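You operate a simulated robot arm through the tools that you are given. There is no shell and no other tool. Be economical: measure what you need, move in short steps, check, and stop when the job is done.

Carry out the task below with a simulated robot arm. There is one attempt and no reset: what you move stays moved.

TASK
Put two of the green cells from the top of the sideboard on the white coaster.

It is judged by the outcome, as a careful person would: the job done as asked, and still so three seconds after it is handed in. It fails if anything else is knocked over, pushed out of place, dropped, spilled or broken.

THE ROBOT
A 6-joint arm with a two-finger parallel gripper, fixed in place. Base frame: the origin is at the foot of the arm, x ahead of it, y to its left, z up; the work surface is at about z = 0. Lengths are in mm, angles in degrees, forces in N, time in s.
With the tool pointing down near the work surface it reaches from about 180 to 460 mm from the base axis. Its first joint turns from -70.0 to 70.0 degrees. Payload 1.9 kg.
Tool frame: the origin (TCP) lies between the finger pads and is the grasp point; the fingertips stand 23 mm ahead of it; z points along the fingers, y is the line along which they close. The gripper opens to 94 mm. The fingers are 38 mm wide and 10 mm thick; the gripper's body (54 by 96 mm) begins 39 mm behind the TCP.
Orientation is that of the tool frame in the base frame, as [roll, pitch, yaw] about the fixed x, y, z axes, in that order (R = Rz(yaw) Ry(pitch) Rx(roll)). With the fingers straight down and closing along the base's y, the tool's x points along the base's -x, its y along +y and its z along -z.

THE INTERFACE
- The arm moves only by the tool move_arm. Its argument "targets" is a list that holds one entry, the list of rows, each a list of 6 numbers: the shift along the tool's x, y, z in units of 30 mm (1.0 is 30 mm), then the turn, a rotation vector about the tool's x, y, z in units of 8 degrees (1.0 is 8 degrees). In form: [[[x, y, z, wx, wy, wz], ...]]. A call has 1 to 8 rows; each row shifts and turns the commanded pose from where the row before left it, along the tool's axes as they then stand. "hand" is the opening, from 0 (shut) to 1 (fully open), set as the call begins (left out, the last holds). A call with a number of a shift or a turn outside -1 to 1 is refused whole. A row lasts 0.2 s, in which the tool goes at most 50 mm and 8.6 degrees; a call with a longer step from one row to the next is refused whole, and so is a gripper value outside its range. A pose out of reach is approached as far as the arm can. The call stops where the force on the tool passes 40 N (or 10 N more than at its start, if that is more) or the arm is blocked; 0.2 s more then pass. The fingers move at their own pace (about 108 mm/s each) and stop on an object; they squeeze with about 21 N. The grip force told is the motor's: it shows also when the fingers shut on nothing. Time passes only in rows, and 0.2 s behind the last, so rows that do not move let the fingers close. It gives the time, the measured TCP pose, the force on the tool (base axes), the opening and the grip force at its end, in the units of the frame above (readings bear some noise).
- Cameras (640 x 400 px; columns grow to the right, rows downward): "scene" is fixed at [33.6, 295.3, 428.4]; the picture's right is [-0.93, -0.36, 0.00], its down [-0.19, 0.49, -0.85] and it looks along [0.31, -0.79, -0.53] (base axes); focal length 341 px, centre (320, 200). "wrist" rides on the gripper at [-39, 0, -44] in the tool frame; the picture's right is [0.00, -1.00, 0.00], its down [0.97, 0.00, -0.24] and it looks along [0.24, 0.00, 0.97] (tool axes); focal length 218 px, centre (320, 200).
- camera(camera): a new picture of that camera. No time passes.
- locate(camera, pixels): for up to 12 pixels [column, row] of the newest picture of that camera ("zoom" is the newest enlarged one), the place [x, y, z] in the base frame of the surface seen there, good to about 3 mm. No time passes.
- close_up(camera, box): a new picture of the part [left, top, right, bottom] of that camera's present view, enlarged. No time passes.
- finish_job(): hands the job in; it is judged then, once.

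Work in short steps. Measure before you move; look again where a grasp or a placing could have gone wrong, and mend it. You have 60 turns and 22 pictures in all, the two below and enlarged ones among them. Open the gripper and draw the arm clear of the work before you hand the job in, unless the task says otherwise; then end with one line.

The tools are called after "Request:" by a JSON object that holds its "fn" and its "kwargs". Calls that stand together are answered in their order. move_arm: Moves the arm, as the interface text tells. Its arguments: {"type":"object","properties":{"targets":{"type":"array","items":{"type":"array","items":{"type":"array","items":{"type":"number"}}}},"hand":{"type":"number"}},"required":["targets"]} The other tools are called the same way: camera (camera) takes a picture; locate (camera, pixels) gives the place of the surface under pixels of a picture; close_up (camera, box) takes an enlarged picture of a part of a camera's view; finish_job () hands the job in.

At the start:

```text
t: 0.0
tcp_pos: [270.1, -186.8, 245.8]
tcp_rot: [-179.9, 0.1, -180.0]
contact_force: [-0.2, 0.5, 0.6]
grip_width: 93.8
finger_force: 0.1
```

scene: 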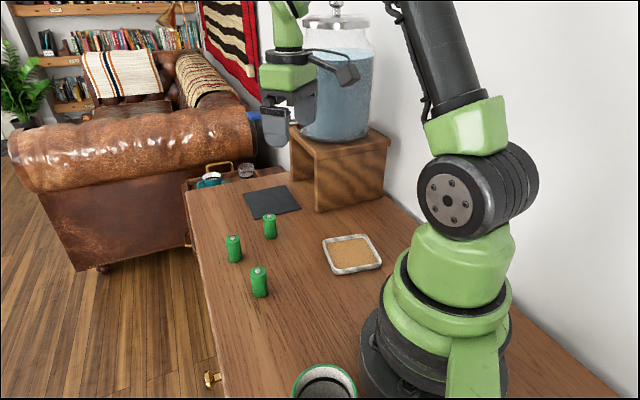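
wrist: 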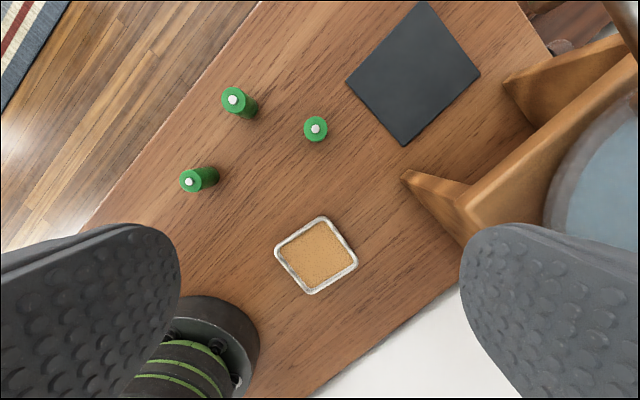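

I see three green cells standing at scene (269,226), (233,248), (259,282) and the white-rimmed coaster at (352,254). I'll measure them in both views.

Request:
{"fn": "locate", "kwargs": {"camera": "wrist", "pixels": [[233, 99], [316, 128], [188, 181], [316, 254], [320, 218], [276, 252], [312, 292], [356, 262], [250, 112], [208, 176], [404, 175], [465, 235]]}}

Request:
{"fn": "close_up", "kwargs": {"camera": "scene", "box": [200, 180, 400, 305]}}

```text
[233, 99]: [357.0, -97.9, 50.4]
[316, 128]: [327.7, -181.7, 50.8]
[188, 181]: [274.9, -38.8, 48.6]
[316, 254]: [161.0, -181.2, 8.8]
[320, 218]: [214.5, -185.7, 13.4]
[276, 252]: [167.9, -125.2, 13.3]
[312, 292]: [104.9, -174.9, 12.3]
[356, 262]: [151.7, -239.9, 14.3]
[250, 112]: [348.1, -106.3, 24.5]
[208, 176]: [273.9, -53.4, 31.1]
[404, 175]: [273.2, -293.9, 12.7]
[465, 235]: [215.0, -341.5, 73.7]
```

```text
3.20 times, centred on (300, 242) of scene
```

zoom: 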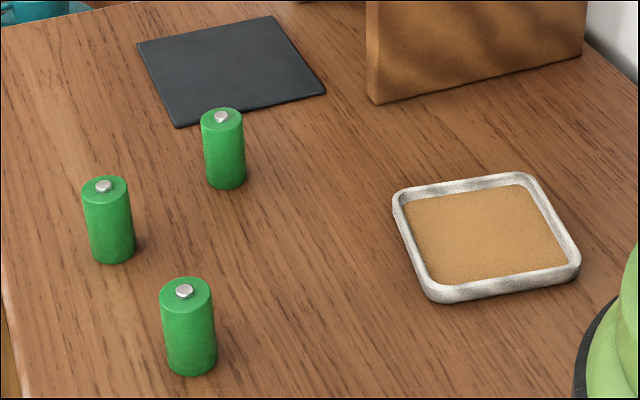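

The cells are about 50 mm tall and 27 mm wide, standing at (357,-98), (328,-182) and (275,-39). The coaster is centred at (160,-181), with one diagonal along x. I'll go above the (328,-182) cell first.

Request:
{"fn": "move_arm", "kwargs": {"targets": [[[-0.386, 0.032, 0.97, 0, 0, 0], [-0.386, 0.032, 0.97, 0, 0, 0], [-0.386, 0.032, 0.97, 0, 0, 0], [-0.386, 0.032, 0.97, 0, 0, 0], [-0.386, 0.032, 0.97, 0, 0, 0], [0, 0, 0, 0, 0, 0]]], "hand": 1}}

Request:
{"fn": "camera", "kwargs": {"camera": "wrist"}}

```text
t: 1.4
tcp_pos: [330.5, -182.3, 100.1]
tcp_rot: [-179.9, 0.2, -180.0]
contact_force: [-0.6, -0.3, 0.7]
grip_width: 93.9
finger_force: 0.2
```

```text
18 pictures are left
```

wrist: 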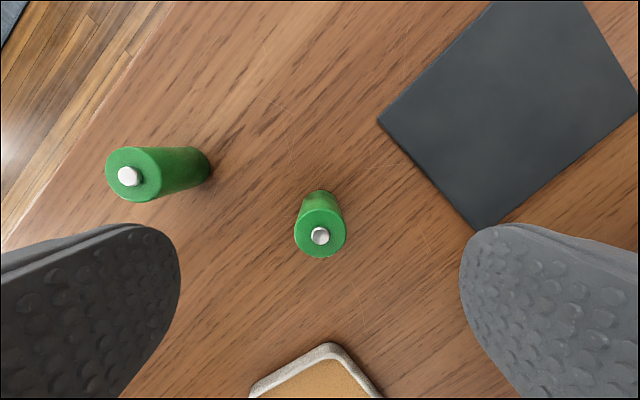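

The cell top is centred at (320,235). I'll check its x position and both cell tops.

Request:
{"fn": "locate", "kwargs": {"camera": "wrist", "pixels": [[319, 236], [300, 238], [340, 238], [129, 176], [322, 252]]}}

```text
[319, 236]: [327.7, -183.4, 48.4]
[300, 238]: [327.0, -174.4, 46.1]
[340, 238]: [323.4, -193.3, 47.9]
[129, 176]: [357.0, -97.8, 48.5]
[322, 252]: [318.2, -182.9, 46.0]
```

The centre is (327,-183) and the top is about z 47. I'll descend to TCP z ≈ 35 and then close.

Request:
{"fn": "move_arm", "kwargs": {"targets": [[[0.1, -0.03, 0.6, 0, 0, 0], [0, 0, 0.6, 0, 0, 0], [0, 0, 0.6, 0, 0, 0], [0, 0, 0.36, 0, 0, 0], [0, 0, 0, 0, 0, 0]]]}}

Request:
{"fn": "move_arm", "kwargs": {"targets": [[[0, 0, 0, 0, 0, 0], [0, 0, 0, 0, 0, 0], [0, 0, 0, 0, 0, 0]]], "hand": 0}}

```text
t: 2.6
tcp_pos: [325.1, -183.3, 35.7]
tcp_rot: [-179.8, 0.2, 179.9]
contact_force: [0.5, 0.0, -0.9]
grip_width: 93.8
finger_force: 0.0
```

```text
t: 3.4
tcp_pos: [325.5, -183.8, 34.6]
tcp_rot: [-179.8, 0.2, -180.0]
contact_force: [-0.8, -0.1, 0.1]
grip_width: 24.8
finger_force: 20.8
```

It's gripped (24.8 mm wide). I'll lift and carry it over the coaster, to x ≈ 178.

Request:
{"fn": "move_arm", "kwargs": {"targets": [[[0, 0, -0.7, 0, 0, 0], [0, 0, -0.9, 0, 0, 0], [0, 0, -0.6, 0, 0, 0], [0, 0, 0, 0, 0, 0]]]}}

Request:
{"fn": "move_arm", "kwargs": {"targets": [[[0.7, 0, 0, 0, 0, 0], [0.7, 0, 0, 0, 0, 0], [0.7, 0, 0, 0, 0, 0], [0.7, 0, 0, 0, 0, 0], [0.7, 0, 0, 0, 0, 0], [0.7, 0, 0, 0, 0, 0], [0.7, 0.03, 0, 0, 0, 0], [0, 0, 0, 0, 0, 0]]]}}

Request:
{"fn": "camera", "kwargs": {"camera": "scene"}}

Request:
{"fn": "camera", "kwargs": {"camera": "wrist"}}

```text
t: 4.4
tcp_pos: [326.3, -182.7, 101.8]
tcp_rot: [-179.9, 0.0, -180.0]
contact_force: [-0.5, 0.0, -0.8]
grip_width: 24.6
finger_force: 21.1
```

```text
t: 6.2
tcp_pos: [178.5, -182.8, 101.4]
tcp_rot: [-179.9, 0.1, -180.0]
contact_force: [-0.6, 0.2, -1.1]
grip_width: 24.4
finger_force: 21.3
```

```text
17 pictures are left
```

scene: 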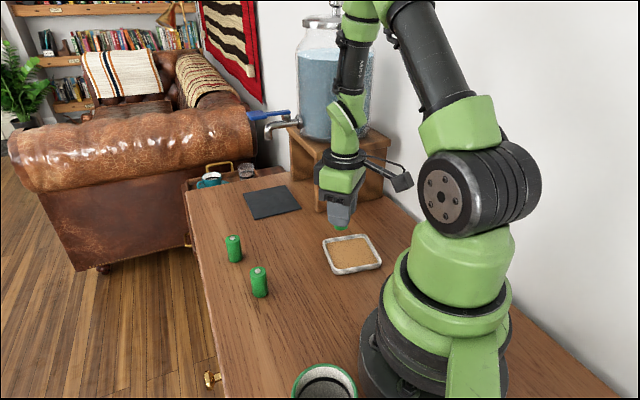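

```text
16 pictures are left
```

wrist: 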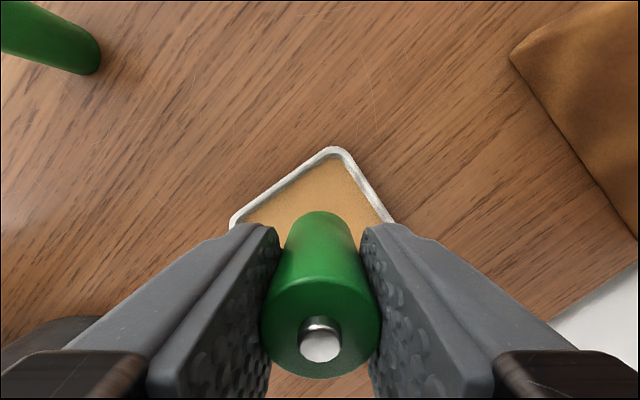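

The coaster's far corner shows at wrist (333,150). I'll measure the rim so I can place the cell precisely.

Request:
{"fn": "locate", "kwargs": {"camera": "wrist", "pixels": [[333, 150], [333, 165], [270, 192], [232, 222], [388, 217], [365, 180], [328, 190]]}}

Request:
{"fn": "locate", "kwargs": {"camera": "scene", "pixels": [[352, 254], [381, 265], [333, 271], [368, 235], [378, 263], [337, 271]]}}

```text
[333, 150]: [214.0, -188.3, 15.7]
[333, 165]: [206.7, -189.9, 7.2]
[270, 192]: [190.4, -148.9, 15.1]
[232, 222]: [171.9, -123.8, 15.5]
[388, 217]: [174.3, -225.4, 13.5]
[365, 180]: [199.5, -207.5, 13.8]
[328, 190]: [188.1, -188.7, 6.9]
```

```text
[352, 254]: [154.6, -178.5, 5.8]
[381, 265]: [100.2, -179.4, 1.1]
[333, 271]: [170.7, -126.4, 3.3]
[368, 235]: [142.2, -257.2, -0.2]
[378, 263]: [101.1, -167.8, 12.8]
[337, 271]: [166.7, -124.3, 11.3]
```

The cork is at z ≈ 7 and the rim at ≈ 14. I'll lower to z ≈ 43 so the cell sits on the cork, easing off at the end.

Request:
{"fn": "move_arm", "kwargs": {"targets": [[[0, 0, 0.6, 0, 0, 0], [0, 0, 0.6, 0, 0, 0], [0, 0, 0.45, 0, 0, 0], [0, 0, 0.15, 0, 0, 0], [0, 0, 0.07, 0, 0, 0], [0, 0, 0.04, 0, 0, 0], [0, 0, 0, 0, 0, 0]]]}}

Request:
{"fn": "close_up", "kwargs": {"camera": "scene", "box": [290, 180, 410, 255]}}

```text
t: 7.8
tcp_pos: [179.8, -181.1, 43.8]
tcp_rot: [-179.9, 0.1, 180.0]
contact_force: [-1.3, 2.3, 15.5]
grip_width: 24.8
finger_force: 21.0
```

```text
5.33 times, centred on (350, 218) of scene
```

zoom: 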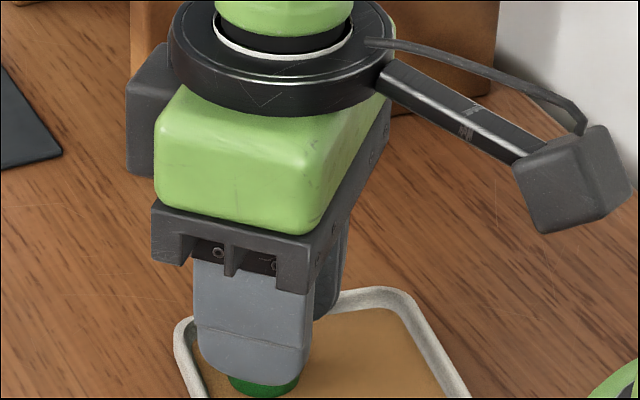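

The reading shows 15 N upward, so the cell rests on the cork. I'll release and rise.

Request:
{"fn": "move_arm", "kwargs": {"targets": [[[0, 0, -0.03, 0, 0, 0], [0, 0, 0, 0, 0, 0], [0, 0, 0, 0, 0, 0]]], "hand": 0.7}}

Request:
{"fn": "move_arm", "kwargs": {"targets": [[[0, 0, -0.6, 0, 0, 0], [0, 0, -0.9, 0, 0, 0], [0, 0, -0.9, 0, 0, 0], [0, 0, -0.3, 0, 0, 0], [0, 0, 0, 0, 0, 0]]]}}

Request:
{"fn": "camera", "kwargs": {"camera": "wrist"}}

```text
t: 8.6
tcp_pos: [178.6, -181.3, 45.5]
tcp_rot: [-179.8, 0.1, -179.9]
contact_force: [0.3, -0.1, -0.2]
grip_width: 65.7
finger_force: 0.0
```

```text
t: 9.8
tcp_pos: [178.3, -180.9, 127.0]
tcp_rot: [180.0, 0.2, -179.9]
contact_force: [0.1, -0.4, -0.4]
grip_width: 66.0
finger_force: 0.2
```

```text
14 pictures are left
```

wrist: 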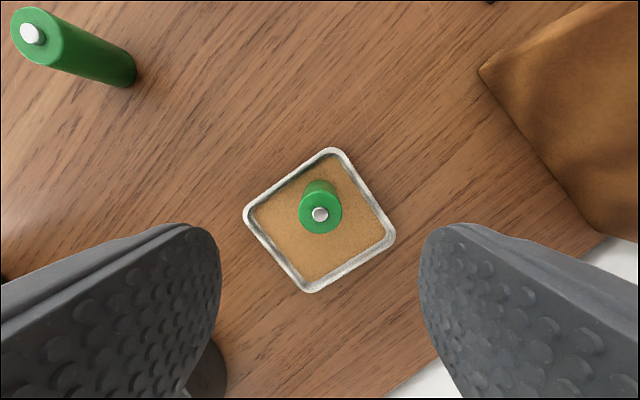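

The first cell stands well on the coaster. Next I'll go above the cell at (357,-98).

Request:
{"fn": "move_arm", "kwargs": {"targets": [[[-0.85, 0.395, 0.1, 0, 0, 0], [-0.85, 0.395, 0.1, 0, 0, 0], [-0.85, 0.395, 0.1, 0, 0, 0], [-0.85, 0.395, 0.1, 0, 0, 0], [-0.85, 0.395, 0.1, 0, 0, 0], [-0.85, 0.395, 0.1, 0, 0, 0], [-0.85, 0.395, 0.1, 0, 0, 0], [0, 0, 0, 0, 0, 0]]], "hand": 1}}

Request:
{"fn": "camera", "kwargs": {"camera": "wrist"}}

```text
t: 11.6
tcp_pos: [356.9, -97.4, 105.0]
tcp_rot: [-179.9, 0.1, 180.0]
contact_force: [-0.3, 0.3, 0.0]
grip_width: 93.7
finger_force: 0.0
```

```text
13 pictures are left
```

wrist: 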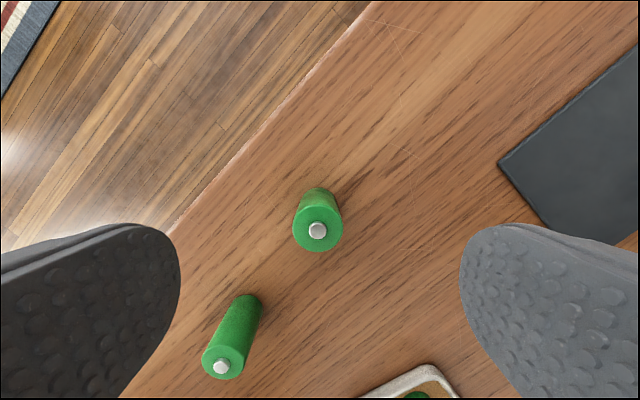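

The cell is centred at (318,230), and its neighbour is well clear of the finger path. I'll descend and close.

Request:
{"fn": "move_arm", "kwargs": {"targets": [[[0, 0, 0.6, 0, 0, 0], [0, 0, 0.6, 0, 0, 0], [0, 0, 0.6, 0, 0, 0], [0, 0, 0.53, 0, 0, 0], [0, 0, 0, 0, 0, 0]]]}}

Request:
{"fn": "move_arm", "kwargs": {"targets": [[[0, 0, 0, 0, 0, 0], [0, 0, 0, 0, 0, 0], [0, 0, 0, 0, 0, 0]]], "hand": 0}}

Request:
{"fn": "move_arm", "kwargs": {"targets": [[[0, 0, -0.7, 0, 0, 0], [0, 0, -0.9, 0, 0, 0], [0, 0, -0.9, 0, 0, 0], [0, 0, -0.7, 0, 0, 0], [0, 0, 0, 0, 0, 0]]]}}

```text
t: 12.8
tcp_pos: [357.1, -97.4, 35.9]
tcp_rot: [-179.9, 0.1, 179.9]
contact_force: [-0.5, 0.5, 0.0]
grip_width: 94.3
finger_force: 0.0
```

```text
t: 13.6
tcp_pos: [356.9, -99.2, 36.0]
tcp_rot: [-179.9, 0.0, 179.9]
contact_force: [0.7, 0.4, 0.1]
grip_width: 24.9
finger_force: 21.2
```

```text
t: 14.8
tcp_pos: [358.6, -97.8, 132.0]
tcp_rot: [-179.9, 0.1, 180.0]
contact_force: [0.2, 1.2, -1.2]
grip_width: 24.9
finger_force: 21.1
```

It's gripped and lifted. I'll carry it high to (141,-179), the near half of the coaster.

Request:
{"fn": "move_arm", "kwargs": {"targets": [[[0.903, -0.34, 0, 0, 0, 0], [0.903, -0.34, 0, 0, 0, 0], [0.903, -0.34, 0, 0, 0, 0], [0.903, -0.34, 0, 0, 0, 0], [0.903, -0.34, 0, 0, 0, 0], [0.903, -0.34, 0, 0, 0, 0], [0.903, -0.34, 0, 0, 0, 0], [0.903, -0.34, 0, 0, 0, 0]]]}}

Request:
{"fn": "move_arm", "kwargs": {"targets": [[[0, 0, 0.2, 0, 0, 0], [0, 0, 0.2, 0, 0, 0]]]}}

Request:
{"fn": "camera", "kwargs": {"camera": "wrist"}}

Request:
{"fn": "camera", "kwargs": {"camera": "scene"}}

```text
t: 16.6
tcp_pos: [140.4, -180.6, 129.7]
tcp_rot: [-179.8, 0.1, -179.9]
contact_force: [0.4, 0.1, -0.3]
grip_width: 24.8
finger_force: 20.5
```

```text
t: 17.2
tcp_pos: [139.6, -180.3, 118.4]
tcp_rot: [-179.9, 0.2, 179.9]
contact_force: [0.7, -0.3, -0.4]
grip_width: 25.1
finger_force: 20.4
```

```text
12 pictures are left
```

wrist: 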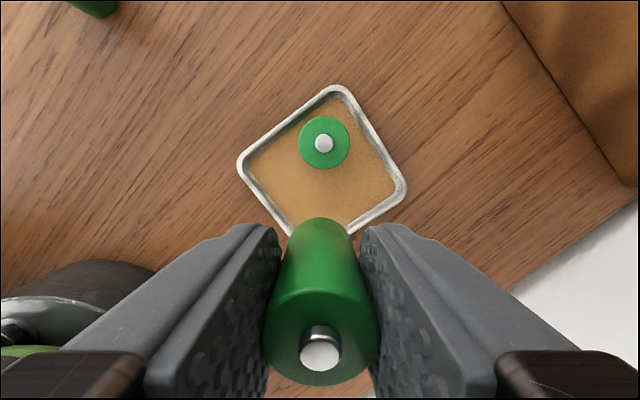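

```text
11 pictures are left
```

scene: 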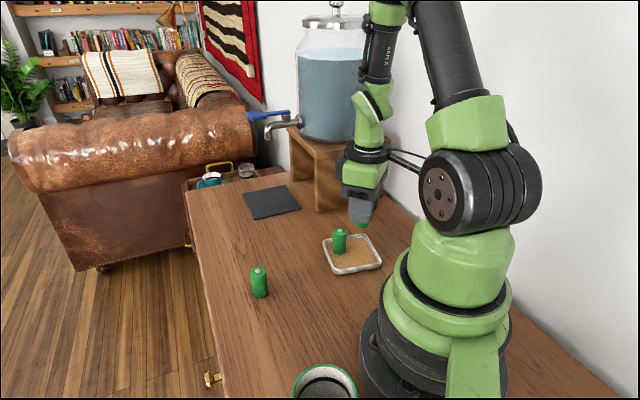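

I'll check the first cell's top at wrist (324,143) and the coaster corners for clearance before lowering.

Request:
{"fn": "locate", "kwargs": {"camera": "wrist", "pixels": [[324, 143], [336, 90], [241, 165], [402, 190], [285, 228], [357, 230], [325, 163]]}}

```text
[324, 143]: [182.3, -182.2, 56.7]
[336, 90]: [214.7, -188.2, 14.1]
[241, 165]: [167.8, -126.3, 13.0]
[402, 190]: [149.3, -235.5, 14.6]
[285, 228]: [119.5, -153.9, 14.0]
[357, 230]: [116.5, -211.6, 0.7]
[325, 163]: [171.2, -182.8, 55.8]
```

Each side has about 9 mm of slack and the cells are about 17 mm apart. I'll lower to z ≈ 45.

Request:
{"fn": "move_arm", "kwargs": {"targets": [[[-0.03, 0, 0.7, 0, 0, 0], [0, 0, 0.7, 0, 0, 0], [0, 0, 0.6, 0, 0, 0], [0, 0, 0.25, 0, 0, 0], [0, 0, 0.1, 0, 0, 0], [0, 0, 0.05, 0, 0, 0], [0, 0, 0, 0, 0, 0]]]}}

```text
t: 18.8
tcp_pos: [141.0, -179.5, 46.4]
tcp_rot: [-179.9, 0.1, -180.0]
contact_force: [0.1, 0.1, -1.1]
grip_width: 24.9
finger_force: 21.0
```

There's no contact yet, so I'll ease down in small steps.

Request:
{"fn": "move_arm", "kwargs": {"targets": [[[0, 0, 0.04, 0, 0, 0], [0, 0, 0.03, 0, 0, 0], [0, 0, 0, 0, 0, 0]]]}}

```text
t: 19.6
tcp_pos: [141.6, -178.9, 45.1]
tcp_rot: [-179.9, 0.1, 180.0]
contact_force: [0.7, 0.8, 4.0]
grip_width: 25.0
finger_force: 20.9
```

Light contact at 4 N: the cell is on the cork. I'll release, rise and look.

Request:
{"fn": "move_arm", "kwargs": {"targets": [[[0, 0, 0, 0, 0, 0], [0, 0, 0, 0, 0, 0], [0, 0, 0, 0, 0, 0]]], "hand": 0.7}}

Request:
{"fn": "move_arm", "kwargs": {"targets": [[[0, 0, -0.5, 0, 0, 0], [0, 0, -0.9, 0, 0, 0], [0, 0, -0.9, 0, 0, 0], [0, 0, -0.9, 0, 0, 0], [0, 0, -0.9, 0, 0, 0], [-0.8, 0, -0.5, 0, 0, 0], [-0.9, 0, 0, 0, 0, 0], [-0.9, 0, 0, 0, 0, 0]]]}}

Request:
{"fn": "close_up", "kwargs": {"camera": "scene", "box": [200, 180, 400, 305]}}

Request:
{"fn": "camera", "kwargs": {"camera": "wrist"}}

```text
t: 20.4
tcp_pos: [141.9, -179.0, 44.0]
tcp_rot: [-179.9, 0.1, 180.0]
contact_force: [-0.6, 0.5, -0.9]
grip_width: 65.7
finger_force: 0.0
```

```text
t: 22.2
tcp_pos: [220.5, -178.9, 183.5]
tcp_rot: [180.0, 0.0, 179.9]
contact_force: [-0.5, 0.6, 0.1]
grip_width: 65.8
finger_force: 0.0
```

```text
3.20 times, centred on (300, 242) of scene
```

zoom: 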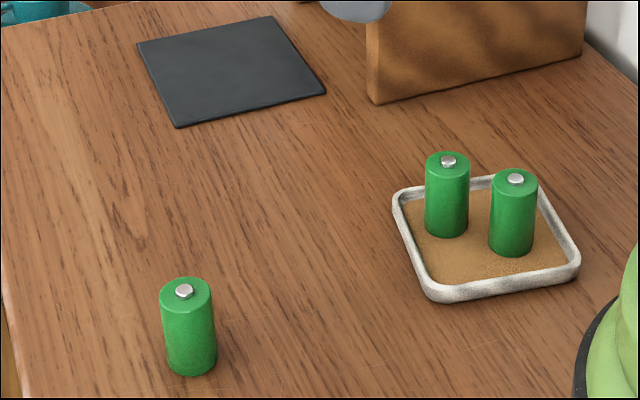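

```text
9 pictures are left
```

wrist: 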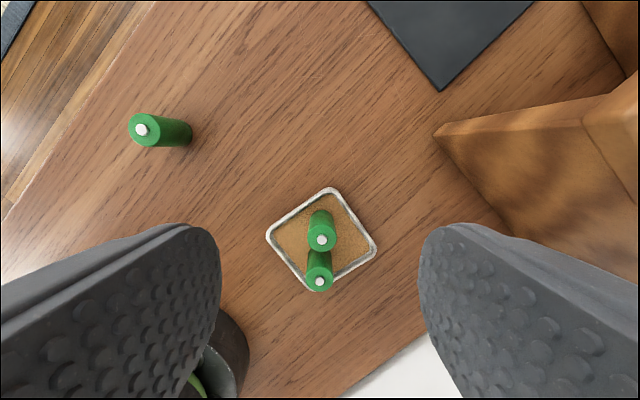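

Both cells stand on the coaster, the third cell and everything else are undisturbed, and the arm is clear with the gripper open.

Request:
{"fn": "finish_job", "kwargs": {}}

```text
The job is handed in.
```

Two green cells are standing upright on the white coaster; the third cell and everything else on the sideboard were left where they were.
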